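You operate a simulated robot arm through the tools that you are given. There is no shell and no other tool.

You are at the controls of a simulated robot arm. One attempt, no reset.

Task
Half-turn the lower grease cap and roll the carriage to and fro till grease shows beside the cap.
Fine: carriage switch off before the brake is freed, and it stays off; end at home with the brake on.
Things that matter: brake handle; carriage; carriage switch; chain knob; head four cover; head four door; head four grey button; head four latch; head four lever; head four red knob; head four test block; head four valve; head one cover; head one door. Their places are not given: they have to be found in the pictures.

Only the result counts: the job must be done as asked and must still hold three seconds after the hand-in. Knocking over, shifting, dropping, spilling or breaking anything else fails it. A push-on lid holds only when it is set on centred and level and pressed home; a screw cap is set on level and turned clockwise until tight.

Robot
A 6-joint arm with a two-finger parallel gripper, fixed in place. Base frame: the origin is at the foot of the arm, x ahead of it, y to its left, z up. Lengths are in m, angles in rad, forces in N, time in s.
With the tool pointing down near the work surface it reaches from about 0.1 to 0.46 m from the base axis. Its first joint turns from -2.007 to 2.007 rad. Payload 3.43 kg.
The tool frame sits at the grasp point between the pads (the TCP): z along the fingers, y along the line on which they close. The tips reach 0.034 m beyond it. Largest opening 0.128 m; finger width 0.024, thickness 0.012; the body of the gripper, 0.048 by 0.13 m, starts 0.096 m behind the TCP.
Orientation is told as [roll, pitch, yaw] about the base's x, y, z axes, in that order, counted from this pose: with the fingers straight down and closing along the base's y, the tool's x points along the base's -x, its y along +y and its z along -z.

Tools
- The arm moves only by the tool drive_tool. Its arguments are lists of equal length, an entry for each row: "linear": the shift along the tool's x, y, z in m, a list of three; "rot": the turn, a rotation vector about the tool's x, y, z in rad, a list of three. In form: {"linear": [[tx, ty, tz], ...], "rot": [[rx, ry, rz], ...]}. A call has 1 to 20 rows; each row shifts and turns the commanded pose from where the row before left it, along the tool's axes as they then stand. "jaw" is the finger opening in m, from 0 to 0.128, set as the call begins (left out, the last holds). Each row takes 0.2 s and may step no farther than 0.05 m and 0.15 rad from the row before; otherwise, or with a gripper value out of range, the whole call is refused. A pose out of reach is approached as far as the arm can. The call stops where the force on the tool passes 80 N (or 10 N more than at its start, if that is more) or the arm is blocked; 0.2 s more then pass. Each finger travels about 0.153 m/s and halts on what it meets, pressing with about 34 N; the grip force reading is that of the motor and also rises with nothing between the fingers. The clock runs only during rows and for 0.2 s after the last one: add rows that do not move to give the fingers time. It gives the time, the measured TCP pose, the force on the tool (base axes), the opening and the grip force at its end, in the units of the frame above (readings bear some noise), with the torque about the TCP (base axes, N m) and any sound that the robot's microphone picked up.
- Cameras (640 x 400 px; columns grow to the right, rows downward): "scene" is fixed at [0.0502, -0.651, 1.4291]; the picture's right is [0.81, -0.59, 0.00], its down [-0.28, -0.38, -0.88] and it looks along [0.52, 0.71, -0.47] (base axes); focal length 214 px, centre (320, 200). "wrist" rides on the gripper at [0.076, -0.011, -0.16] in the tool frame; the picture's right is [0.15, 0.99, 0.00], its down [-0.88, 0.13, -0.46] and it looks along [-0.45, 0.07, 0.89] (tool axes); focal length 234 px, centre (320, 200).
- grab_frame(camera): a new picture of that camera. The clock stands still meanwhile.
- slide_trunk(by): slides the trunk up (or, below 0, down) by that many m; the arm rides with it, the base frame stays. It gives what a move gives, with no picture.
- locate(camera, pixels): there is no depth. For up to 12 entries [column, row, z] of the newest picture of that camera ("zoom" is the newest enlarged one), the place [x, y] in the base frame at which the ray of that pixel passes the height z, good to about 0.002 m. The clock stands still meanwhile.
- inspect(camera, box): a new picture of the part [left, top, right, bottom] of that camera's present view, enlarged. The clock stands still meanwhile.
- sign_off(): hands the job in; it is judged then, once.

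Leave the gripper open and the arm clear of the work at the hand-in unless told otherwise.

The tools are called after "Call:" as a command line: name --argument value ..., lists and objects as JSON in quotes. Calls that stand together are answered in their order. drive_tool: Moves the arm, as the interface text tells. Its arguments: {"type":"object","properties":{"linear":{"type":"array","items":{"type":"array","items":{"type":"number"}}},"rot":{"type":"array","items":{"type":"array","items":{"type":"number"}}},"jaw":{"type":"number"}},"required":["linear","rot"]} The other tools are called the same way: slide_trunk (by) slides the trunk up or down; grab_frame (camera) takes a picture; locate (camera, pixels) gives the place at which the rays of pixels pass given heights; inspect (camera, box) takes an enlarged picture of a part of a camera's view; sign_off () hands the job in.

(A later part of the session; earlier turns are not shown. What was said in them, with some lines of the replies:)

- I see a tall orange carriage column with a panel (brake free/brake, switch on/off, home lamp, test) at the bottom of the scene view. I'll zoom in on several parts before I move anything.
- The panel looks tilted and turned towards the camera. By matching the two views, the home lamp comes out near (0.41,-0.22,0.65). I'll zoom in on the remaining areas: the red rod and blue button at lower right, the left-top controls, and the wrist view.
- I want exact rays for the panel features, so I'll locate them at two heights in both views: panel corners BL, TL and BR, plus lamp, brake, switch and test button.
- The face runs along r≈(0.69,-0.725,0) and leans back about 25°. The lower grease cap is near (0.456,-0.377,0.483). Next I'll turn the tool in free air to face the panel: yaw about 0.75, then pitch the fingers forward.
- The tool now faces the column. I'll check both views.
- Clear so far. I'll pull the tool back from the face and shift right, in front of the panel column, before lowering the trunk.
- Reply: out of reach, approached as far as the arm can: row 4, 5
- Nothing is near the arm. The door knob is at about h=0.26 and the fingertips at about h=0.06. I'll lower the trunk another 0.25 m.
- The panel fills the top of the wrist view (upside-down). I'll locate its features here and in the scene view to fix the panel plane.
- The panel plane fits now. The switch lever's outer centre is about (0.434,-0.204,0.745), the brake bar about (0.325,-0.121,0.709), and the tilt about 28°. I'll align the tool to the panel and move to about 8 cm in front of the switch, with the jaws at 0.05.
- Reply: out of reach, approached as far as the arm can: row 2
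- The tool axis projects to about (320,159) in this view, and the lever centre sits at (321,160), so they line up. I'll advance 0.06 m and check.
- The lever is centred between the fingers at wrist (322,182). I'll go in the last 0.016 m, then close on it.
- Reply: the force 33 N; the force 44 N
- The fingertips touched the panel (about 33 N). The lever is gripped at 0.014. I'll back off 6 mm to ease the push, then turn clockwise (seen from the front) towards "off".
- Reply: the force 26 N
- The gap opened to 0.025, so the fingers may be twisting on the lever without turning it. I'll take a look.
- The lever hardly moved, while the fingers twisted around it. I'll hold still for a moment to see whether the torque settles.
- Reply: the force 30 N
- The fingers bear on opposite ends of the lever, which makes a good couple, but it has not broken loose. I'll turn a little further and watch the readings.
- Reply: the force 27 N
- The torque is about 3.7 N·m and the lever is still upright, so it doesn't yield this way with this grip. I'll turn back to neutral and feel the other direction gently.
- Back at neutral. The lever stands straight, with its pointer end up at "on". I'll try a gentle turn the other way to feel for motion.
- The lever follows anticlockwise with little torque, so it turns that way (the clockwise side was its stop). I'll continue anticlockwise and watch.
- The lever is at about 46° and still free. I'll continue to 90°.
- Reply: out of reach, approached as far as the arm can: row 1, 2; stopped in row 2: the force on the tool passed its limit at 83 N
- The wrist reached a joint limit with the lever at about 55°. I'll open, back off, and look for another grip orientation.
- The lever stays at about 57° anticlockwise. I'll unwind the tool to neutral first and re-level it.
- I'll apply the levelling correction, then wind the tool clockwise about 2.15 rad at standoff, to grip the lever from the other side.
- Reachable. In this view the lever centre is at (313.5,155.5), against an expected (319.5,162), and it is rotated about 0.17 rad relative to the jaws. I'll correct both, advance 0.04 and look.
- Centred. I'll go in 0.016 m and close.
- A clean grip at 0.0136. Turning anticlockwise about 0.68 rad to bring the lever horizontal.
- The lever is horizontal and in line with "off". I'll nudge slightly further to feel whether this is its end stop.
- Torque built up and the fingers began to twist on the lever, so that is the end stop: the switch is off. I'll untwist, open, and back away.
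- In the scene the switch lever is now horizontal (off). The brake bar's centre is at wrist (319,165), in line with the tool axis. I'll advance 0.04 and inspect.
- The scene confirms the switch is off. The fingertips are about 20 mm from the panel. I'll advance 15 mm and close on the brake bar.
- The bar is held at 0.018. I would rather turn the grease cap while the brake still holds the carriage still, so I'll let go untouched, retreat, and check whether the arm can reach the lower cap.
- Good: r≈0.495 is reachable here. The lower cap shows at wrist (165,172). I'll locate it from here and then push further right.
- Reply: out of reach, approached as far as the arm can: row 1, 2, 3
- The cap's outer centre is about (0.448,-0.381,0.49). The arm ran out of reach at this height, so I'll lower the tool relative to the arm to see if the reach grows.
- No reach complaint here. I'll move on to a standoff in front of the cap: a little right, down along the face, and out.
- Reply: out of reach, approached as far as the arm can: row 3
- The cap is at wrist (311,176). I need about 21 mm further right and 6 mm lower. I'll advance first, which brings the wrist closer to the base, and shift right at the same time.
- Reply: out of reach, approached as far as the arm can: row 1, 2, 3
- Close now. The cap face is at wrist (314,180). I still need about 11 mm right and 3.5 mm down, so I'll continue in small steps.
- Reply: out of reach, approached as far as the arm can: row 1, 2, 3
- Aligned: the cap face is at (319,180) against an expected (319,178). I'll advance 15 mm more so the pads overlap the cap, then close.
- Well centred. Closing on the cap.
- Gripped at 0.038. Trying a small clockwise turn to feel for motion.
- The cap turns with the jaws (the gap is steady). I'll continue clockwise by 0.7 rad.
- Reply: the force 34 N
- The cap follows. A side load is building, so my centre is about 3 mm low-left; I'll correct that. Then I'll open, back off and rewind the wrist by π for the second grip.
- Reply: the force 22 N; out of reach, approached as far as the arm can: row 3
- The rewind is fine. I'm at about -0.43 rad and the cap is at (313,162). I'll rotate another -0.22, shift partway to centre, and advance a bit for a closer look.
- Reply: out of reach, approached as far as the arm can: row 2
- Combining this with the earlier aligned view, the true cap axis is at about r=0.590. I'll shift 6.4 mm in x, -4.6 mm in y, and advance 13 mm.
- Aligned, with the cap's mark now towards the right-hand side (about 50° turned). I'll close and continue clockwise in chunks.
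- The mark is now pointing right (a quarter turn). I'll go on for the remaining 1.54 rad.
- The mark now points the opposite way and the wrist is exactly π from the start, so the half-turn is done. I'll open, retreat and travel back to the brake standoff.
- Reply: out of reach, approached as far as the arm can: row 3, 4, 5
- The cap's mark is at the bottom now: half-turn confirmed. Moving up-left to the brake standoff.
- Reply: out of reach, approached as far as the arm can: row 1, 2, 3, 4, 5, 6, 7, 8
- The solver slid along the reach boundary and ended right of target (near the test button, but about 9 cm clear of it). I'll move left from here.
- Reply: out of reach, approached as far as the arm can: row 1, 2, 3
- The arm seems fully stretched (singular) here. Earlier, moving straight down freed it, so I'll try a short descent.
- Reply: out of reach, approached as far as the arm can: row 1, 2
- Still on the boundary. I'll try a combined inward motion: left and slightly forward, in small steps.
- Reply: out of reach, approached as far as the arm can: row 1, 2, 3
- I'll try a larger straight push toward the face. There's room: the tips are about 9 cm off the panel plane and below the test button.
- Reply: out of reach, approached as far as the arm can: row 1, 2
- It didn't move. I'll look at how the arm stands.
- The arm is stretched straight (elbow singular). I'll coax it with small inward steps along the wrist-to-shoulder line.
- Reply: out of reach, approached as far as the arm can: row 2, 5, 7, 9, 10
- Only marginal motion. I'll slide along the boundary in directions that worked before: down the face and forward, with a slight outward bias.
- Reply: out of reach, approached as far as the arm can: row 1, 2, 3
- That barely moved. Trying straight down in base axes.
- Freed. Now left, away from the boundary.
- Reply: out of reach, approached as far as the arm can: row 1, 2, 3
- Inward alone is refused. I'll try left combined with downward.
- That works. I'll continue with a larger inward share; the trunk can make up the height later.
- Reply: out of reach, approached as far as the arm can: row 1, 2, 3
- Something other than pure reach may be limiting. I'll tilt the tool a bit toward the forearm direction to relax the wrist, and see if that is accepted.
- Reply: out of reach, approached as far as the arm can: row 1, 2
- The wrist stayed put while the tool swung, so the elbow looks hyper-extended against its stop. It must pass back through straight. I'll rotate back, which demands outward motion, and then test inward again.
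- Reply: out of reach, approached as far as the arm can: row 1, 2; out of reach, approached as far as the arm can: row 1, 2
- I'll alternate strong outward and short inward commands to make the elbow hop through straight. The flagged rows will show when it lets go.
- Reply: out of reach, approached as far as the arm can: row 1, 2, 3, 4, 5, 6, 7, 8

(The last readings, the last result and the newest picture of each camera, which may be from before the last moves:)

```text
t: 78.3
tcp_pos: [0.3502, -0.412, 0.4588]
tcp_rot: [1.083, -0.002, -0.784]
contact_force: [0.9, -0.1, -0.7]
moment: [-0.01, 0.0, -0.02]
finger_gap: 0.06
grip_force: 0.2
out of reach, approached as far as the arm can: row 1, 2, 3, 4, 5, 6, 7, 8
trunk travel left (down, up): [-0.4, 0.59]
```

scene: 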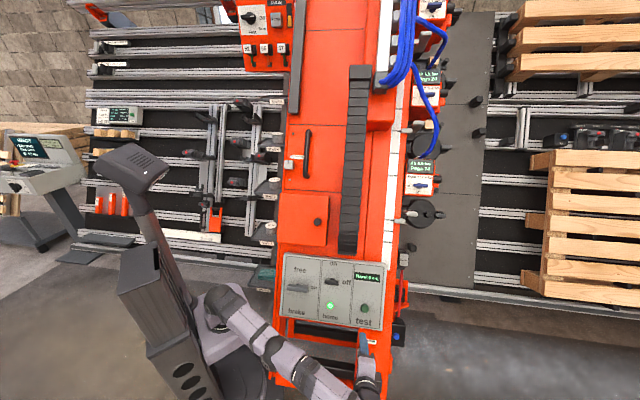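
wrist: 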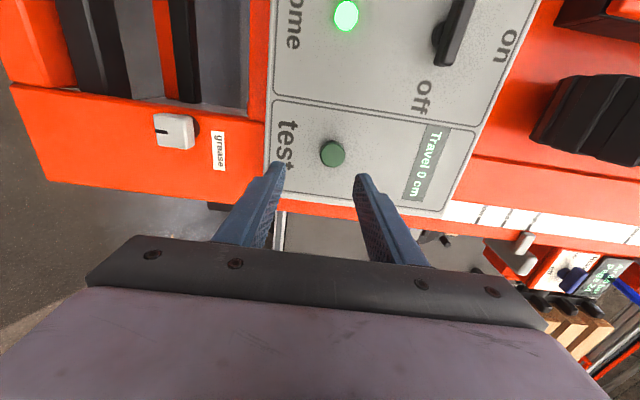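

Not released. I'll look closely at the arm posture.

Call:
inspect --camera "scene" --box '[180, 250, 420, 400]'

Call:
grab_frame --camera "wrist"

```text
2.67 times, centred on (300, 325) of scene
```

zoom: 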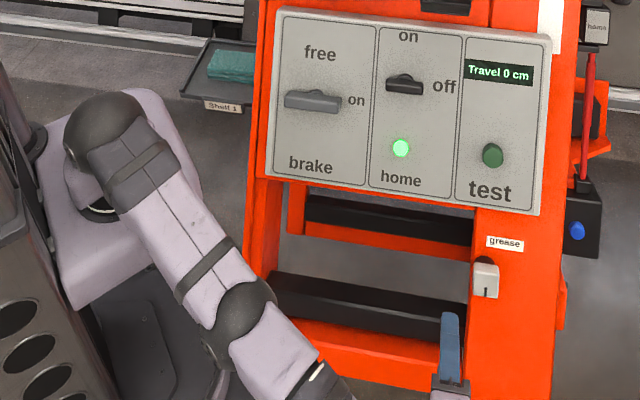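

```text
taken
```

wrist: 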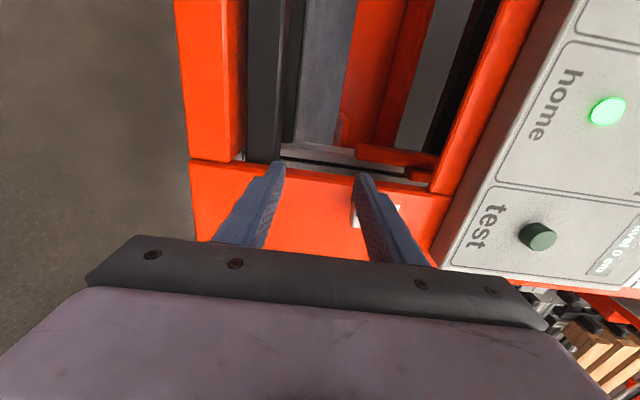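

The arm isn't visibly folded. Downward motions free it and upward ones lock it, so an upward move probably pushes the elbow past straight. I'll raise the trunk for room, then command strong downward-plus-inward rows so the elbow bends the proper way.

Call:
slide_trunk --by 0.25

Call:
drive_tool --linear '[[0.012, -0.04, 0.021], [0.016, -0.04, 0.021], [0.02, -0.038, 0.02], [0, 0, 0]]' --rot '[[0, 0, 0], [0, 0, 0], [0, 0, 0], [0, 0, 0]]'

```text
t: 80.9
tcp_pos: [0.3522, -0.4109, 0.7099]
tcp_rot: [1.081, -0.002, -0.782]
contact_force: [0.3, 0.6, 1.0]
moment: [-0.01, 0.01, 0.0]
finger_gap: 0.06
grip_force: 0.1
trunk travel left (down, up): [-0.65, 0.34]
```

```text
t: 81.9
tcp_pos: [0.3138, -0.3728, 0.5787]
tcp_rot: [1.079, -0.003, -0.783]
contact_force: [-0.3, 0.0, 0.4]
moment: [0.04, 0.03, 0.03]
finger_gap: 0.0601
grip_force: 0.0
out of reach, approached as far as the arm can: row 2
trunk travel left (down, up): [-0.65, 0.34]
```

Progress: r is now 0.485, with the last row accepted. Trying pure inward now.

Call:
drive_tool --linear '[[0.02, 0, 0], [0.03, 0, 0], [0, 0, 0]]' --rot '[[0, 0, 0], [0, 0, 0], [0, 0, 0]]'

```text
t: 82.7
tcp_pos: [0.2774, -0.338, 0.5779]
tcp_rot: [1.082, -0.004, -0.784]
contact_force: [-0.7, 0.5, -0.6]
moment: [-0.05, 0.01, -0.01]
finger_gap: 0.0597
grip_force: 0.1
trunk travel left (down, up): [-0.65, 0.34]
```

Unlocked: r=0.435. Now to the brake standoff, left then up along the face.

Call:
drive_tool --linear '[[0.04, 0.01, 0], [0.04, 0.01, 0], [0.04, 0.01, 0], [0, 0.044, 0.006], [0, 0.044, 0.007], [0, 0.043, 0.007], [0, 0.043, 0.007], [0, 0, 0]]' --rot '[[0, 0, 0], [0, 0, 0], [0, 0, 0], [0, 0, 0], [0, 0, 0], [0, 0, 0], [0, 0, 0], [0, 0, 0]]'

Call:
grab_frame --camera "wrist"

Call:
grab_frame --camera "scene"

```text
t: 84.5
tcp_pos: [0.2775, -0.1688, 0.7464]
tcp_rot: [1.081, -0.005, -0.785]
contact_force: [-0.6, 1.0, -0.2]
moment: [-0.01, 0.02, 0.01]
finger_gap: 0.0602
grip_force: 0.0
trunk travel left (down, up): [-0.65, 0.34]
```

```text
taken
```

wrist: 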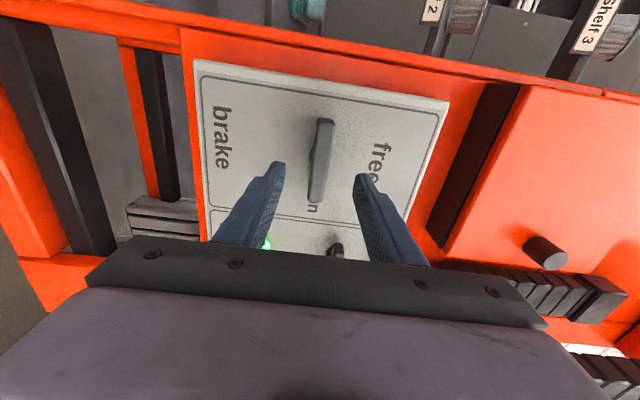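

```text
taken
```

scene: 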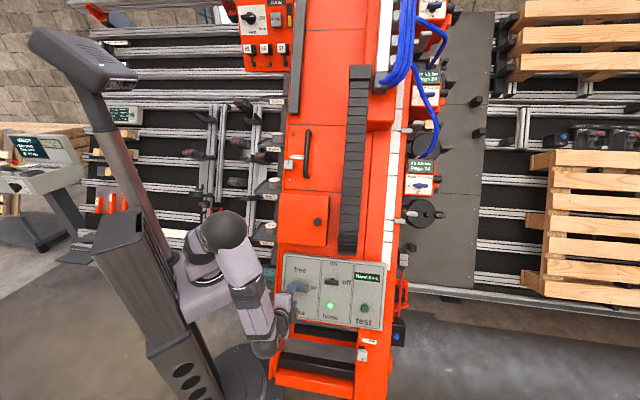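

Exactly at the brake standoff, with the bar centred at (319,162). Advance 0.06 and close.

Call:
drive_tool --linear '[[0, 0, 0.03], [0, 0, 0.02], [0, 0, 0.009], [0, 0, 0]]' --rot '[[0, 0, 0], [0, 0, 0], [0, 0, 0], [0, 0, 0]]'

Call:
drive_tool --linear '[[0, 0, 0], [0, 0, 0], [0, 0, 0]]' --rot '[[0, 0, 0], [0, 0, 0], [0, 0, 0]]' --jaw 0.006

Call:
drive_tool --linear '[[0, 0, 0], [0, 0, 0], [0, 0, 0]]' --rot '[[0, 0, -0.1], [0, 0, -0.1], [0, 0, 0]]'

Call:
inspect --camera "wrist" --box '[200, 60, 440, 260]'

```text
t: 85.5
tcp_pos: [0.3139, -0.1311, 0.7191]
tcp_rot: [1.084, -0.002, -0.784]
contact_force: [0.3, 0.6, -0.2]
moment: [0.01, -0.01, -0.03]
finger_gap: 0.0599
grip_force: 0.1
trunk travel left (down, up): [-0.65, 0.34]
```

```text
t: 86.3
tcp_pos: [0.3148, -0.1318, 0.7194]
tcp_rot: [1.082, -0.001, -0.785]
contact_force: [1.9, 2.5, 1.4]
moment: [0.11, 0.17, -0.12]
finger_gap: 0.0177
grip_force: 44.7
trunk travel left (down, up): [-0.65, 0.34]
```

```text
t: 87.1
tcp_pos: [0.3152, -0.1325, 0.7185]
tcp_rot: [1.076, -0.183, -0.692]
contact_force: [0.2, -6.8, 17.5]
moment: [0.33, 1.82, -0.57]
finger_gap: 0.0226
grip_force: 45.2
trunk travel left (down, up): [-0.65, 0.34]
```

```text
2.00 times, centred on (320, 160) of wrist
```

zoom: 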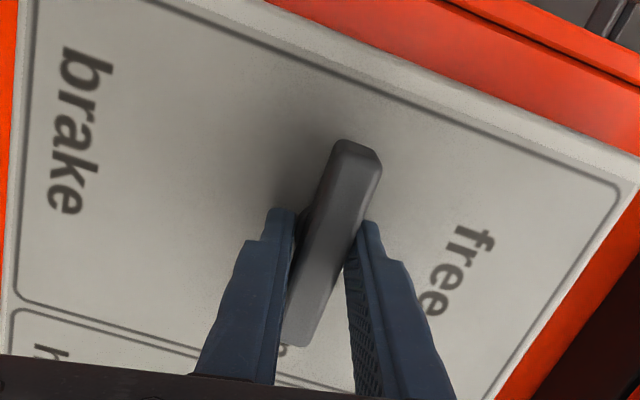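

Anticlockwise it binds, so the brake frees clockwise. Returning to neutral and turning clockwise about 0.9.

Call:
drive_tool --linear '[[0, 0, 0], [0, 0, 0], [0, 0, 0], [0, 0, 0], [0, 0, 0]]' --rot '[[0, 0, 0.1], [0, 0, 0.1], [0, 0, 0.12], [0, 0, 0.12], [0, 0, 0]]'

Call:
inspect --camera "wrist" --box '[200, 60, 440, 260]'

```text
t: 88.3
tcp_pos: [0.3154, -0.1311, 0.7189]
tcp_rot: [1.072, 0.209, -0.897]
contact_force: [5.4, 0.0, 13.0]
moment: [-0.9, 0.44, 0.61]
finger_gap: 0.0175
grip_force: 44.9
trunk travel left (down, up): [-0.65, 0.34]
```

```text
2.00 times, centred on (320, 160) of wrist
```

zoom: 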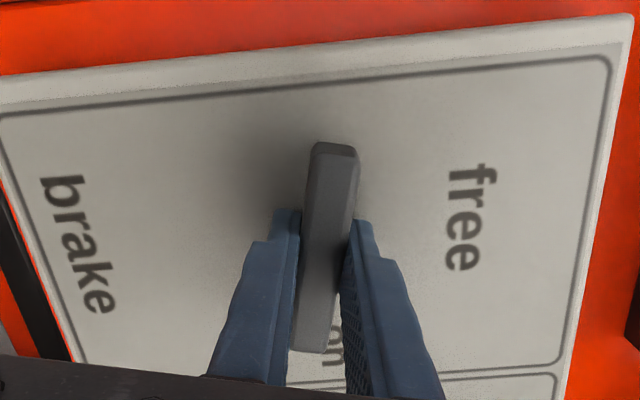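

It turns clockwise freely. Continuing.

Call:
drive_tool --linear '[[0, 0, 0], [0, 0, 0], [0, 0, 0], [0, 0, 0], [0, 0, 0], [0, 0, 0]]' --rot '[[0, 0, 0.13], [0, 0, 0.13], [0, 0, 0.13], [0, 0, 0.13], [0, 0, 0.13], [0, 0, 0]]'

Call:
inspect --camera "wrist" --box '[200, 60, 440, 260]'

Call:
grab_frame --camera "scene"

```text
t: 89.7
tcp_pos: [0.3145, -0.1312, 0.717]
tcp_rot: [0.872, 0.756, -1.308]
contact_force: [-8.9, -0.6, 16.3]
moment: [-0.45, 0.29, -0.23]
finger_gap: 0.0176
grip_force: 44.9
trunk travel left (down, up): [-0.65, 0.34]
```

```text
2.00 times, centred on (320, 160) of wrist
```

zoom: 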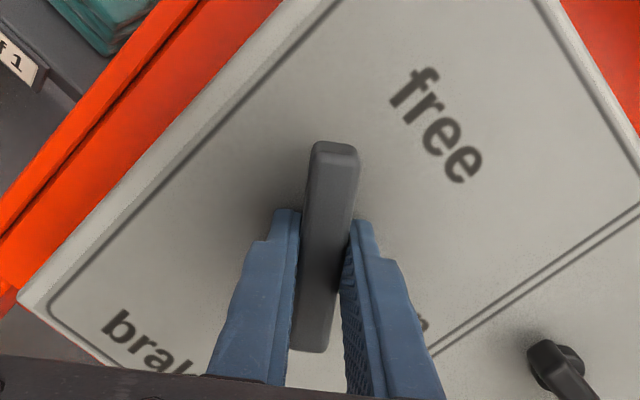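

```text
taken
```

scene: 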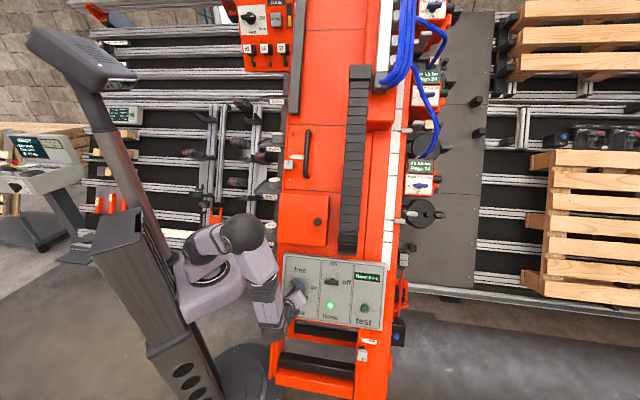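

At about 50°. I'll see whether the wrist can go on in the same grip.

Call:
drive_tool --linear '[[0, 0, 0], [0, 0, 0], [0, 0, 0]]' --rot '[[0, 0, 0.12], [0, 0, 0.12], [0, 0, 0]]'

Call:
drive_tool --linear '[[0, 0, 0], [0, 0, 0], [0, 0, 0]]' --rot '[[0, 0, 0.12], [0, 0, 0.12], [0, 0, 0]]'

```text
t: 90.5
tcp_pos: [0.315, -0.1317, 0.7171]
tcp_rot: [0.682, 0.924, -1.564]
contact_force: [-3.8, 1.9, 17.5]
moment: [-0.59, 0.42, -0.11]
finger_gap: 0.0178
grip_force: 45.0
trunk travel left (down, up): [-0.65, 0.34]
```

```text
t: 91.3
tcp_pos: [0.3144, -0.1298, 0.717]
tcp_rot: [0.365, 1.048, -1.941]
contact_force: [-7.3, 4.1, 16.8]
moment: [-0.5, 0.57, -0.09]
finger_gap: 0.0178
grip_force: 44.9
trunk travel left (down, up): [-0.65, 0.34]
```

No limit yet. The last quarter radian to vertical.

Call:
drive_tool --linear '[[0, 0, 0], [0, 0, 0], [0, 0, 0]]' --rot '[[0, 0, 0.11], [0, 0, 0.11], [0, 0, 0]]'

Call:
inspect --camera "wrist" --box '[200, 60, 440, 260]'

Call:
inspect --camera "scene" --box '[260, 240, 420, 340]'

```text
t: 92.1
tcp_pos: [0.3146, -0.1321, 0.717]
tcp_rot: [-0.026, 1.082, -2.386]
contact_force: [-12.1, 5.1, 7.2]
moment: [0.09, -1.65, 0.73]
finger_gap: 0.0182
grip_force: 44.7
trunk travel left (down, up): [-0.65, 0.34]
```

```text
2.00 times, centred on (320, 160) of wrist
```

zoom: 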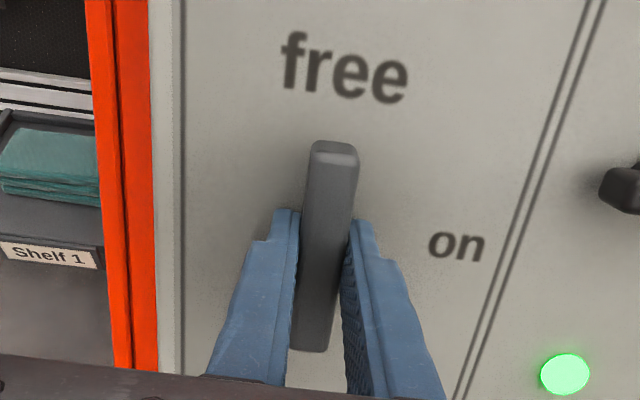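

```text
4.00 times, centred on (340, 290) of scene
```

zoom: 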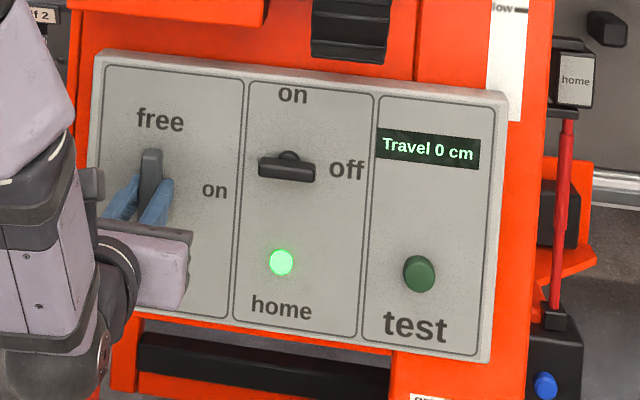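

The brake handle is upright at "free", against its stop. I hold it firmly centred on its hub, so I can also roll the carriage from here. I'll test gently to the right by 2 cm.

Call:
drive_tool --linear '[[0, 0, 0], [0, 0.01, 0], [0, 0.01, 0], [0, 0, 0]]' --rot '[[0, 0, -0.04], [0, 0, 0], [0, 0, 0], [0, 0, 0]]'

Call:
inspect --camera "scene" --box '[260, 240, 420, 340]'

```text
t: 93.1
tcp_pos: [0.3348, -0.1516, 0.7177]
tcp_rot: [0.059, 1.077, -2.301]
contact_force: [14.9, -10.1, -4.2]
moment: [0.96, -0.05, 1.09]
finger_gap: 0.0181
grip_force: 45.0
trunk travel left (down, up): [-0.65, 0.34]
```

```text
4.00 times, centred on (340, 290) of scene
```

zoom: 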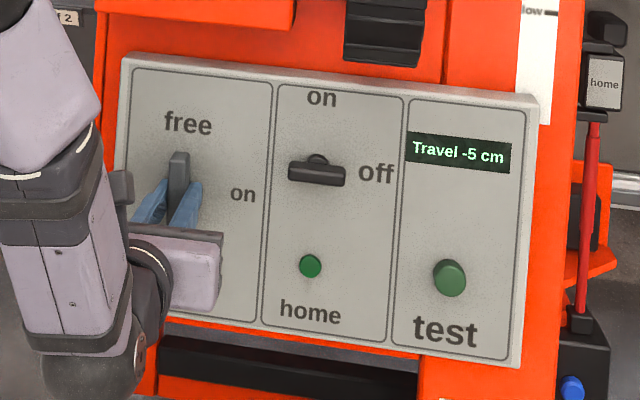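

The carriage rolls; the home lamp went out and the display reads -5 cm. The shelf trays on its left side sit close to the robot base, so I'll only roll right from home and back. Going further right smoothly.

Call:
drive_tool --linear '[[0, 0.008, 0], [0, 0.014, 0], [0, 0.018, 0], [0, 0.02, 0], [0, 0.02, 0], [0, 0.016, 0], [0, 0.01, 0], [0, 0.004, 0], [0, 0, 0], [0, 0, 0]]' --rot '[[0, 0, 0], [0, 0, 0], [0, 0, 0], [0, 0, 0], [0, 0, 0], [0, 0, 0], [0, 0, 0], [0, 0, 0], [0, 0, 0], [0, 0, 0]]'

Call:
grab_frame --camera "scene"

Call:
inspect --camera "scene" --box '[330, 250, 450, 380]'

```text
t: 93.9
tcp_pos: [0.3484, -0.1635, 0.7173]
tcp_rot: [0.0, 1.087, -2.317]
contact_force: [-1.6, -11.6, 12.7]
moment: [0.39, -0.97, -0.89]
finger_gap: 0.0184
grip_force: 45.2
trunk travel left (down, up): [-0.65, 0.34]
stopped in row 4: the force on the tool passed its limit at 86 N (the readings are from after the stop); the commanded pose is now the measured one
```

```text
taken
```

scene: 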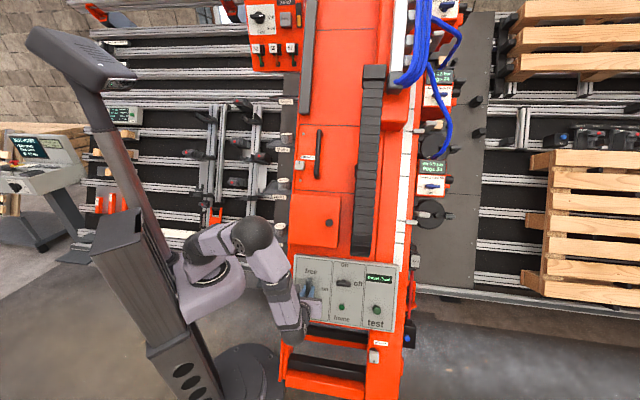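

```text
3.08 times, centred on (390, 315) of scene
```

zoom: 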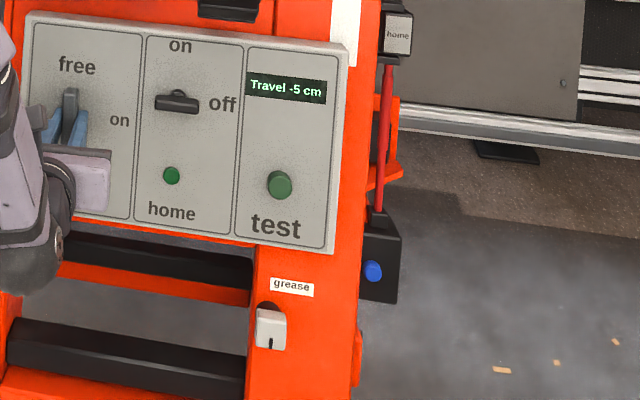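

It met an end stop at r≈0.362 (-5 cm). So to-and-fro must include the left side too. I'll roll slowly left, a little past home, and check the clearance to the robot.

Call:
drive_tool --linear '[[0, -0.004, 0], [0, -0.008, 0], [0, -0.012, 0], [0, -0.014, 0], [0, -0.014, 0], [0, -0.014, 0], [0, -0.012, 0], [0, -0.008, 0], [0, -0.004, 0], [0, 0, 0], [0, 0, 0]]' --rot '[[0, 0, 0], [0, 0, 0], [0, 0, 0], [0, 0, 0], [0, 0, 0], [0, 0, 0], [0, 0, 0], [0, 0, 0], [0, 0, 0], [0, 0, 0], [0, 0, 0]]'

Call:
grab_frame --camera "scene"

Call:
inspect --camera "scene" --box '[180, 220, 420, 400]'

```text
t: 96.3
tcp_pos: [0.282, -0.0976, 0.7152]
tcp_rot: [-0.011, 1.087, -2.324]
contact_force: [11.1, 15.6, 4.7]
moment: [0.31, -0.87, -0.79]
finger_gap: 0.0187
grip_force: 45.4
trunk travel left (down, up): [-0.65, 0.34]
```

```text
taken
```

scene: 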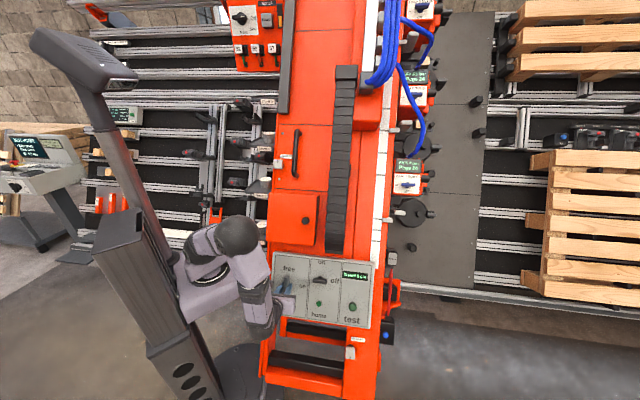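

```text
2.22 times, centred on (300, 310) of scene
```

zoom: 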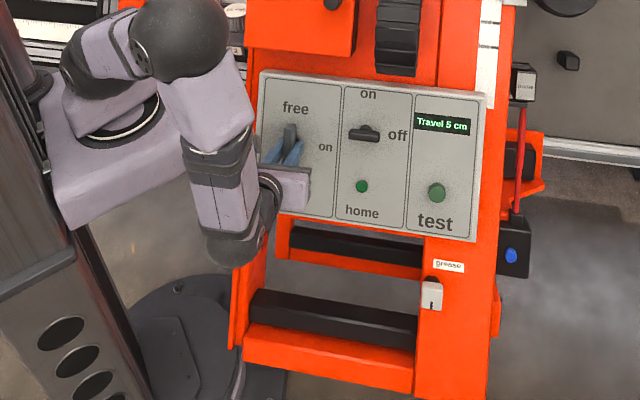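

Travel shows +5 cm. There's no grease yet and clearances are fine. I'll do a to-and-fro stroke: right about 8.5 cm (just short of the stop), then left again.

Call:
drive_tool --linear '[[0, 0.004, 0], [0, 0.008, 0], [0, 0.011, 0], [0, 0.013, 0], [0, 0.013, 0], [0, 0.013, 0], [0, 0.011, 0], [0, 0.007, 0], [0, 0.003, 0], [0, 0, 0]]' --rot '[[0, 0, 0], [0, 0, 0], [0, 0, 0], [0, 0, 0], [0, 0, 0], [0, 0, 0], [0, 0, 0], [0, 0, 0], [0, 0, 0], [0, 0, 0]]'

Call:
drive_tool --linear '[[0, -0.004, 0], [0, -0.008, 0], [0, -0.012, 0], [0, -0.014, 0], [0, -0.014, 0], [0, -0.014, 0], [0, -0.014, 0], [0, -0.012, 0], [0, -0.008, 0], [0, -0.004, 0], [0, 0, 0]]' --rot '[[0, 0, 0], [0, 0, 0], [0, 0, 0], [0, 0, 0], [0, 0, 0], [0, 0, 0], [0, 0, 0], [0, 0, 0], [0, 0, 0], [0, 0, 0], [0, 0, 0]]'

Call:
inspect --camera "scene" --box '[180, 220, 420, 400]'

Call:
inspect --camera "scene" --box '[310, 320, 390, 380]'

```text
t: 98.5
tcp_pos: [0.3421, -0.1573, 0.7147]
tcp_rot: [-0.002, 1.082, -2.32]
contact_force: [-10.4, -25.7, 6.5]
moment: [-1.22, 0.33, -1.3]
finger_gap: 0.0185
grip_force: 45.2
trunk travel left (down, up): [-0.65, 0.34]
```

```text
t: 100.9
tcp_pos: [0.2677, -0.0831, 0.7158]
tcp_rot: [-0.014, 1.085, -2.324]
contact_force: [19.8, 20.3, -0.1]
moment: [0.53, -1.22, -1.07]
finger_gap: 0.0187
grip_force: 45.2
trunk travel left (down, up): [-0.65, 0.34]
```

```text
2.22 times, centred on (300, 310) of scene
```

zoom: 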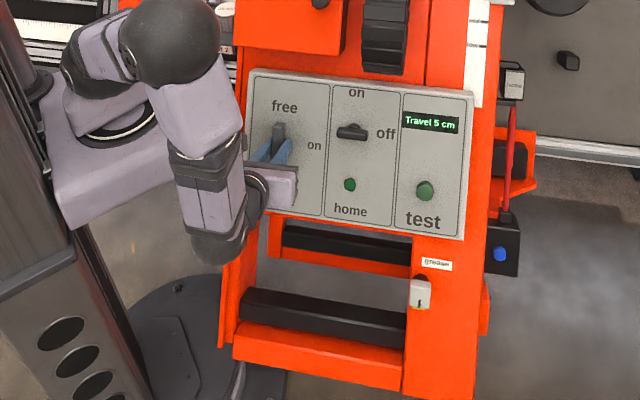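

```text
6.67 times, centred on (350, 350) of scene
```

zoom: 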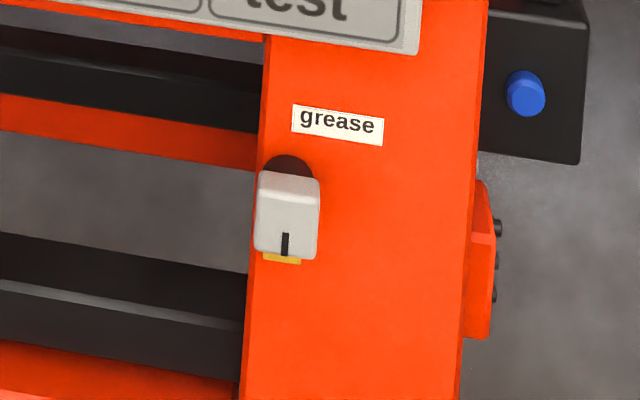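

Yellow grease now shows just below the cap at zoom (282,259). Time to return home: r from 0.248 to 0.3158, i.e. +6.8 cm, gently.

Call:
drive_tool --linear '[[0, 0.004, 0], [0, 0.007, 0], [0, 0.01, 0], [0, 0.012, 0], [0, 0.012, 0], [0, 0.01, 0], [0, 0.007, 0], [0, 0.003, 0], [0, 0, 0], [0, 0, 0]]' --rot '[[0, 0, 0], [0, 0, 0], [0, 0, 0], [0, 0, 0], [0, 0, 0], [0, 0, 0], [0, 0, 0], [0, 0, 0], [0, 0, 0], [0, 0, 0]]'

Call:
inspect --camera "scene" --box '[260, 240, 420, 380]'

Call:
inspect --camera "scene" --box '[330, 320, 410, 380]'

```text
t: 103.1
tcp_pos: [0.312, -0.1287, 0.7153]
tcp_rot: [-0.013, 1.086, -2.327]
contact_force: [-1.8, -8.5, 17.9]
moment: [-0.91, 0.0, -1.32]
finger_gap: 0.0188
grip_force: 44.3
trunk travel left (down, up): [-0.65, 0.34]
```

```text
2.86 times, centred on (340, 310) of scene
```

zoom: 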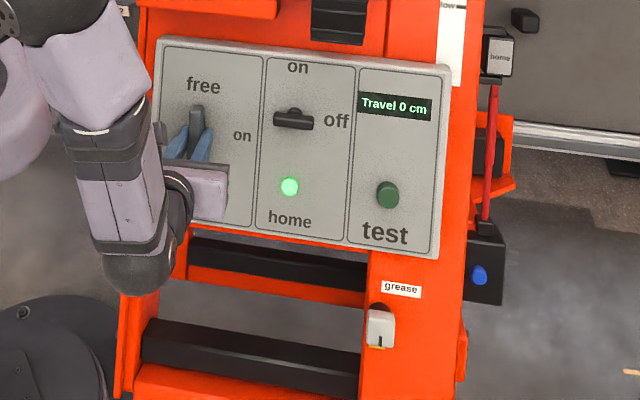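

```text
6.67 times, centred on (370, 350) of scene
```

zoom: 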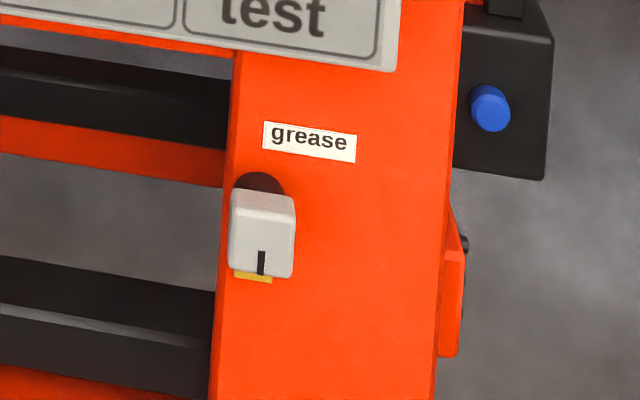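

Home lamp lit, travel 0 cm, and the grease still visible. I'll nudge 4 mm right to the exact home spot, then turn the brake back anticlockwise to "on".

Call:
drive_tool --linear '[[0, 0.002, 0], [0, 0.002, 0], [0, 0, 0], [0, 0, 0]]' --rot '[[0, 0, 0], [0, 0, 0], [0, 0, 0], [0, 0, 0]]'

Call:
drive_tool --linear '[[0, 0, 0], [0, 0, 0], [0, 0, 0], [0, 0, 0], [0, 0, 0], [0, 0, 0], [0, 0, 0]]' --rot '[[0, 0, -0.13], [0, 0, -0.13], [0, 0, -0.13], [0, 0, -0.13], [0, 0, -0.13], [0, 0, -0.13], [0, 0, 0]]'

```text
t: 104.1
tcp_pos: [0.3161, -0.1318, 0.7148]
tcp_rot: [-0.005, 1.084, -2.319]
contact_force: [-14.4, -5.9, 5.9]
moment: [0.44, -0.99, -0.67]
finger_gap: 0.0188
grip_force: 45.0
trunk travel left (down, up): [-0.65, 0.34]
```

```text
t: 105.7
tcp_pos: [0.3196, -0.1342, 0.7158]
tcp_rot: [0.93, 0.681, -1.191]
contact_force: [13.1, -19.3, 23.2]
moment: [-0.26, -0.79, -1.53]
finger_gap: 0.0183
grip_force: 45.4
trunk travel left (down, up): [-0.65, 0.34]
```

The side force has shifted slightly. I'll check the panel before continuing.

Call:
inspect --camera "wrist" --box '[200, 60, 440, 260]'

Call:
inspect --camera "scene" --box '[260, 240, 420, 340]'

```text
2.00 times, centred on (320, 160) of wrist
```

zoom: 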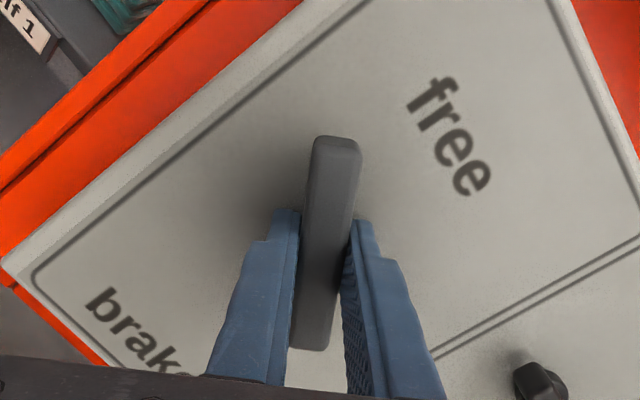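

```text
4.00 times, centred on (340, 290) of scene
```

zoom: 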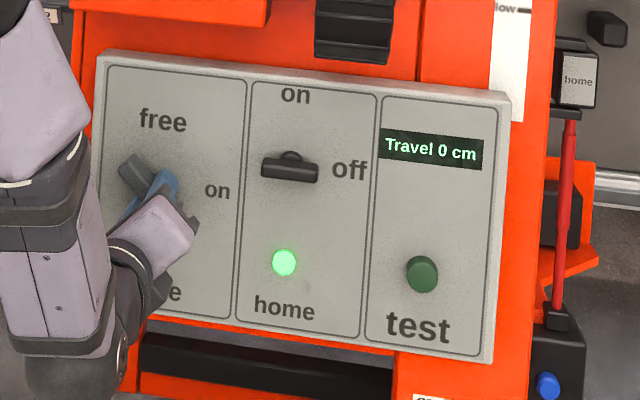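

The lamp is lit and the carriage is only about 3 mm right of its original spot. I'll continue turning the brake while easing 3 mm left.

Call:
drive_tool --linear '[[0.0018, -0.0004, 0], [0.0017, -0.0003, 0], [0, 0, 0], [0, 0, 0], [0, 0, 0], [0, 0, 0], [0, 0, 0]]' --rot '[[0, 0, 0], [0, 0, -0.13], [0, 0, -0.13], [0, 0, -0.13], [0, 0, -0.13], [0, 0, -0.13], [0, 0, 0]]'

Call:
inspect --camera "wrist" --box '[200, 60, 440, 260]'

Call:
inspect --camera "scene" --box '[260, 240, 420, 340]'

```text
t: 107.3
tcp_pos: [0.3203, -0.1342, 0.7163]
tcp_rot: [1.083, 0.123, -0.821]
contact_force: [28.9, -23.7, 24.5]
moment: [-0.15, -0.29, -0.69]
finger_gap: 0.0181
grip_force: 45.1
trunk travel left (down, up): [-0.65, 0.34]
```

```text
2.00 times, centred on (320, 160) of wrist
```

zoom: 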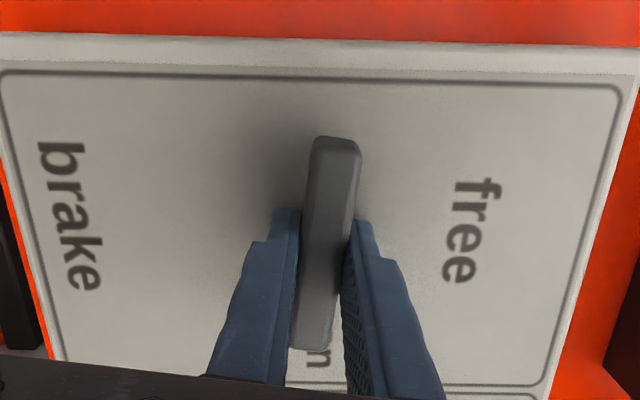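

```text
4.00 times, centred on (340, 290) of scene
```

zoom: 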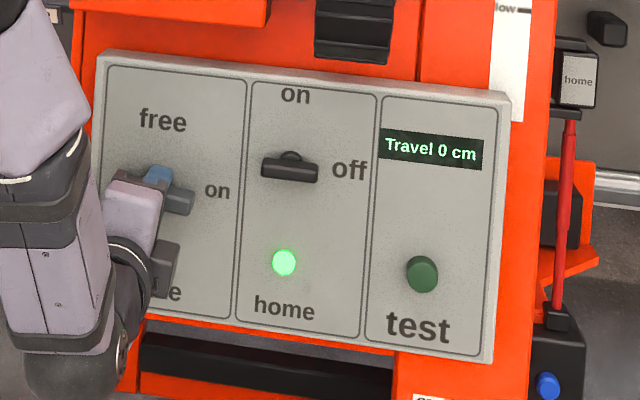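

Nearly horizontal, with the lamp still lit. The last bit to the "on" stop.

Call:
drive_tool --linear '[[0, 0, 0], [0, 0, 0], [0, 0, 0]]' --rot '[[0, 0, -0.1], [0, 0, -0.09], [0, 0, 0]]'

Call:
drive_tool --linear '[[0, 0, 0], [0, 0, 0]]' --rot '[[0, 0, 0.05], [0, 0, 0]]'

Call:
drive_tool --linear '[[0, 0, 0], [0, 0, 0], [0, 0, 0]]' --rot '[[0, 0, 0], [0, 0, 0], [0, 0, 0]]' --jaw 0.06

Call:
inspect --camera "wrist" --box '[200, 60, 440, 260]'

Call:
inspect --camera "scene" --box '[260, 240, 420, 340]'

```text
t: 108.1
tcp_pos: [0.3199, -0.1341, 0.7169]
tcp_rot: [1.086, -0.042, -0.731]
contact_force: [29.4, -21.7, 27.9]
moment: [0.06, 1.29, -0.87]
finger_gap: 0.0189
grip_force: 45.2
trunk travel left (down, up): [-0.65, 0.34]
```

```text
t: 108.7
tcp_pos: [0.3189, -0.1329, 0.7167]
tcp_rot: [1.085, 0.0, -0.757]
contact_force: [27.9, -20.6, 26.3]
moment: [-0.1, 1.15, -1.03]
finger_gap: 0.0178
grip_force: 45.0
trunk travel left (down, up): [-0.65, 0.34]
```

```text
t: 109.5
tcp_pos: [0.3151, -0.1279, 0.7152]
tcp_rot: [1.084, 0.005, -0.739]
contact_force: [-2.5, -0.1, 1.3]
moment: [-0.05, 0.09, -0.02]
finger_gap: 0.0599
grip_force: 0.1
trunk travel left (down, up): [-0.65, 0.34]
```

```text
2.00 times, centred on (320, 160) of wrist
```

zoom: 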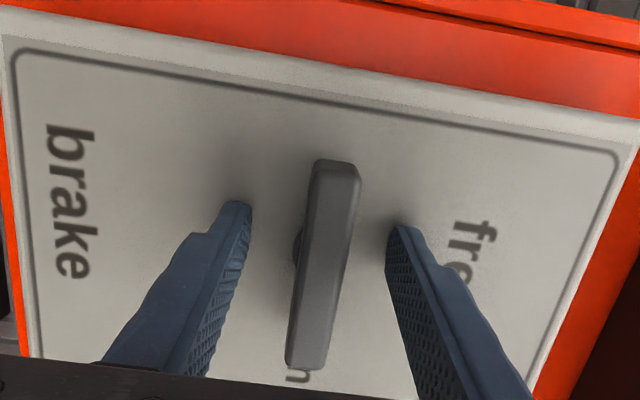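

```text
4.00 times, centred on (340, 290) of scene
```

zoom: 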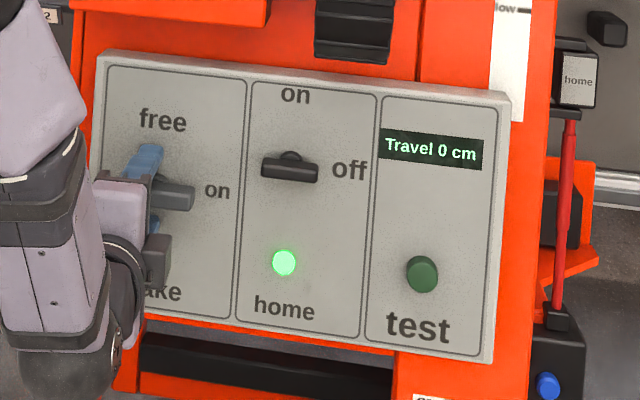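

The brake bar is horizontal at "on", the switch is off and the lamp is lit. I'll back away and do the final checks.

Call:
drive_tool --linear '[[0, 0, -0.02], [0, 0, -0.04], [0, 0, -0.04], [0, 0, -0.04], [0, 0, 0]]' --rot '[[0, 0, 0], [0, 0, 0], [0, 0, 0], [0, 0, 0], [0, 0, 0]]' --jaw 0.08

Call:
grab_frame --camera "scene"

Call:
inspect --camera "scene" --box '[260, 240, 420, 340]'

Call:
inspect --camera "scene" --box '[345, 335, 385, 370]'

Call:
grab_frame --camera "wrist"

```text
t: 110.7
tcp_pos: [0.2291, -0.2185, 0.7829]
tcp_rot: [1.084, 0.007, -0.741]
contact_force: [-0.2, 0.1, 0.5]
moment: [-0.01, -0.02, 0.0]
finger_gap: 0.0801
grip_force: 0.0
trunk travel left (down, up): [-0.65, 0.34]
```

```text
taken
```

scene: 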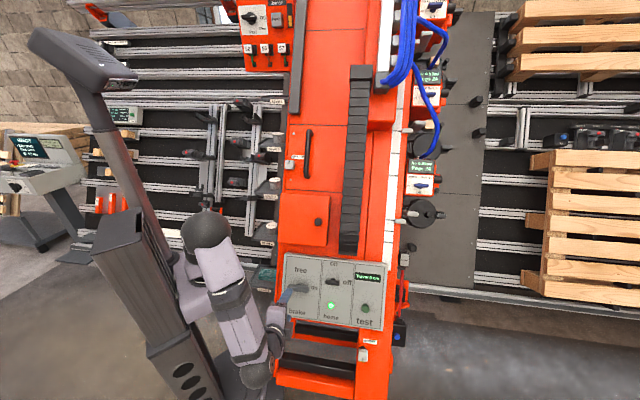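

```text
4.00 times, centred on (340, 290) of scene
```

zoom: 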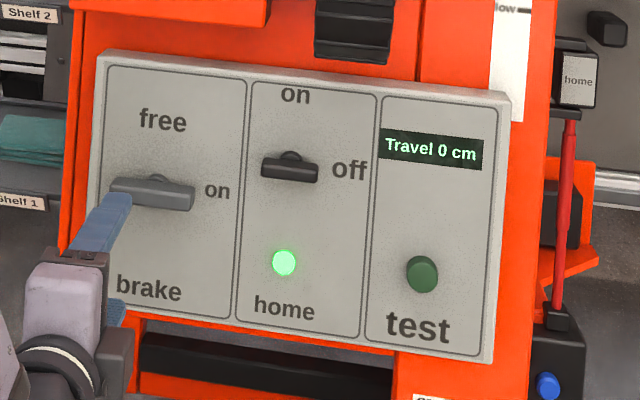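

```text
11.43 times, centred on (365, 352) of scene
```

zoom: 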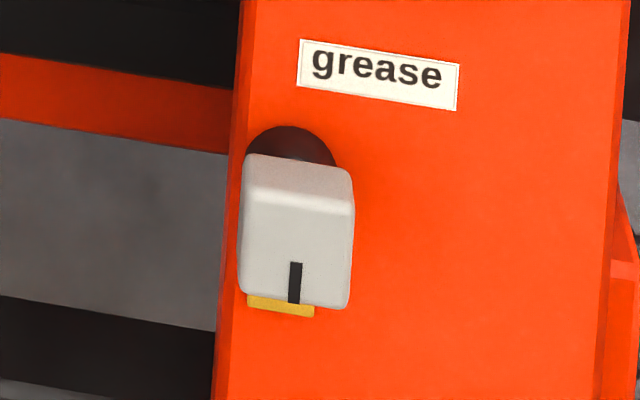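

```text
taken
```

wrist: 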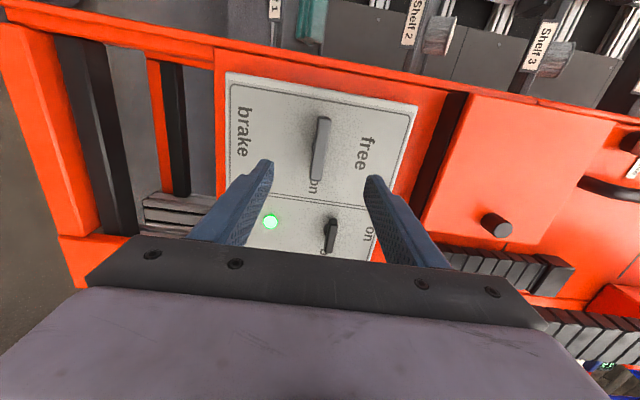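

All the points check out in the final pictures:
- **Cap:** its mark points down (half-turned), with yellow grease showing beside it.
- **Carriage:** home lamp lit, travel 0 cm.
- **Brake:** handle at "on".
- **Switch:** off.
- **Arm:** gripper open and clear of the work.

Handing in.

Call:
sign_off

```text
The job is handed in.
```

The lower grease cap has had its half-turn, and yellow grease shows just below it. I've handed the job in but haven't seen the verdict.

- **Switch:** I turned the carriage switch to off before touching the brake, and it stayed off. It turns anticlockwise; I first tried it clockwise against its stop (about 3.7 N·m).
- **Cap:** I turned it clockwise in two grips with the brake still on. Its mark went from the top to the bottom.
- **Rolling:** I rolled the carriage from home to the right, then to and fro between about -5 cm and just past +5 cm. On the first run right it hit its end stop hard enough to trip the force limit (86 N). I saw no damage.
- **End state:** the carriage is at home with the lamp lit and the display at 0 cm. It sits about 3 mm right of where it started. The brake is on, and the gripper is open and clear of the work.
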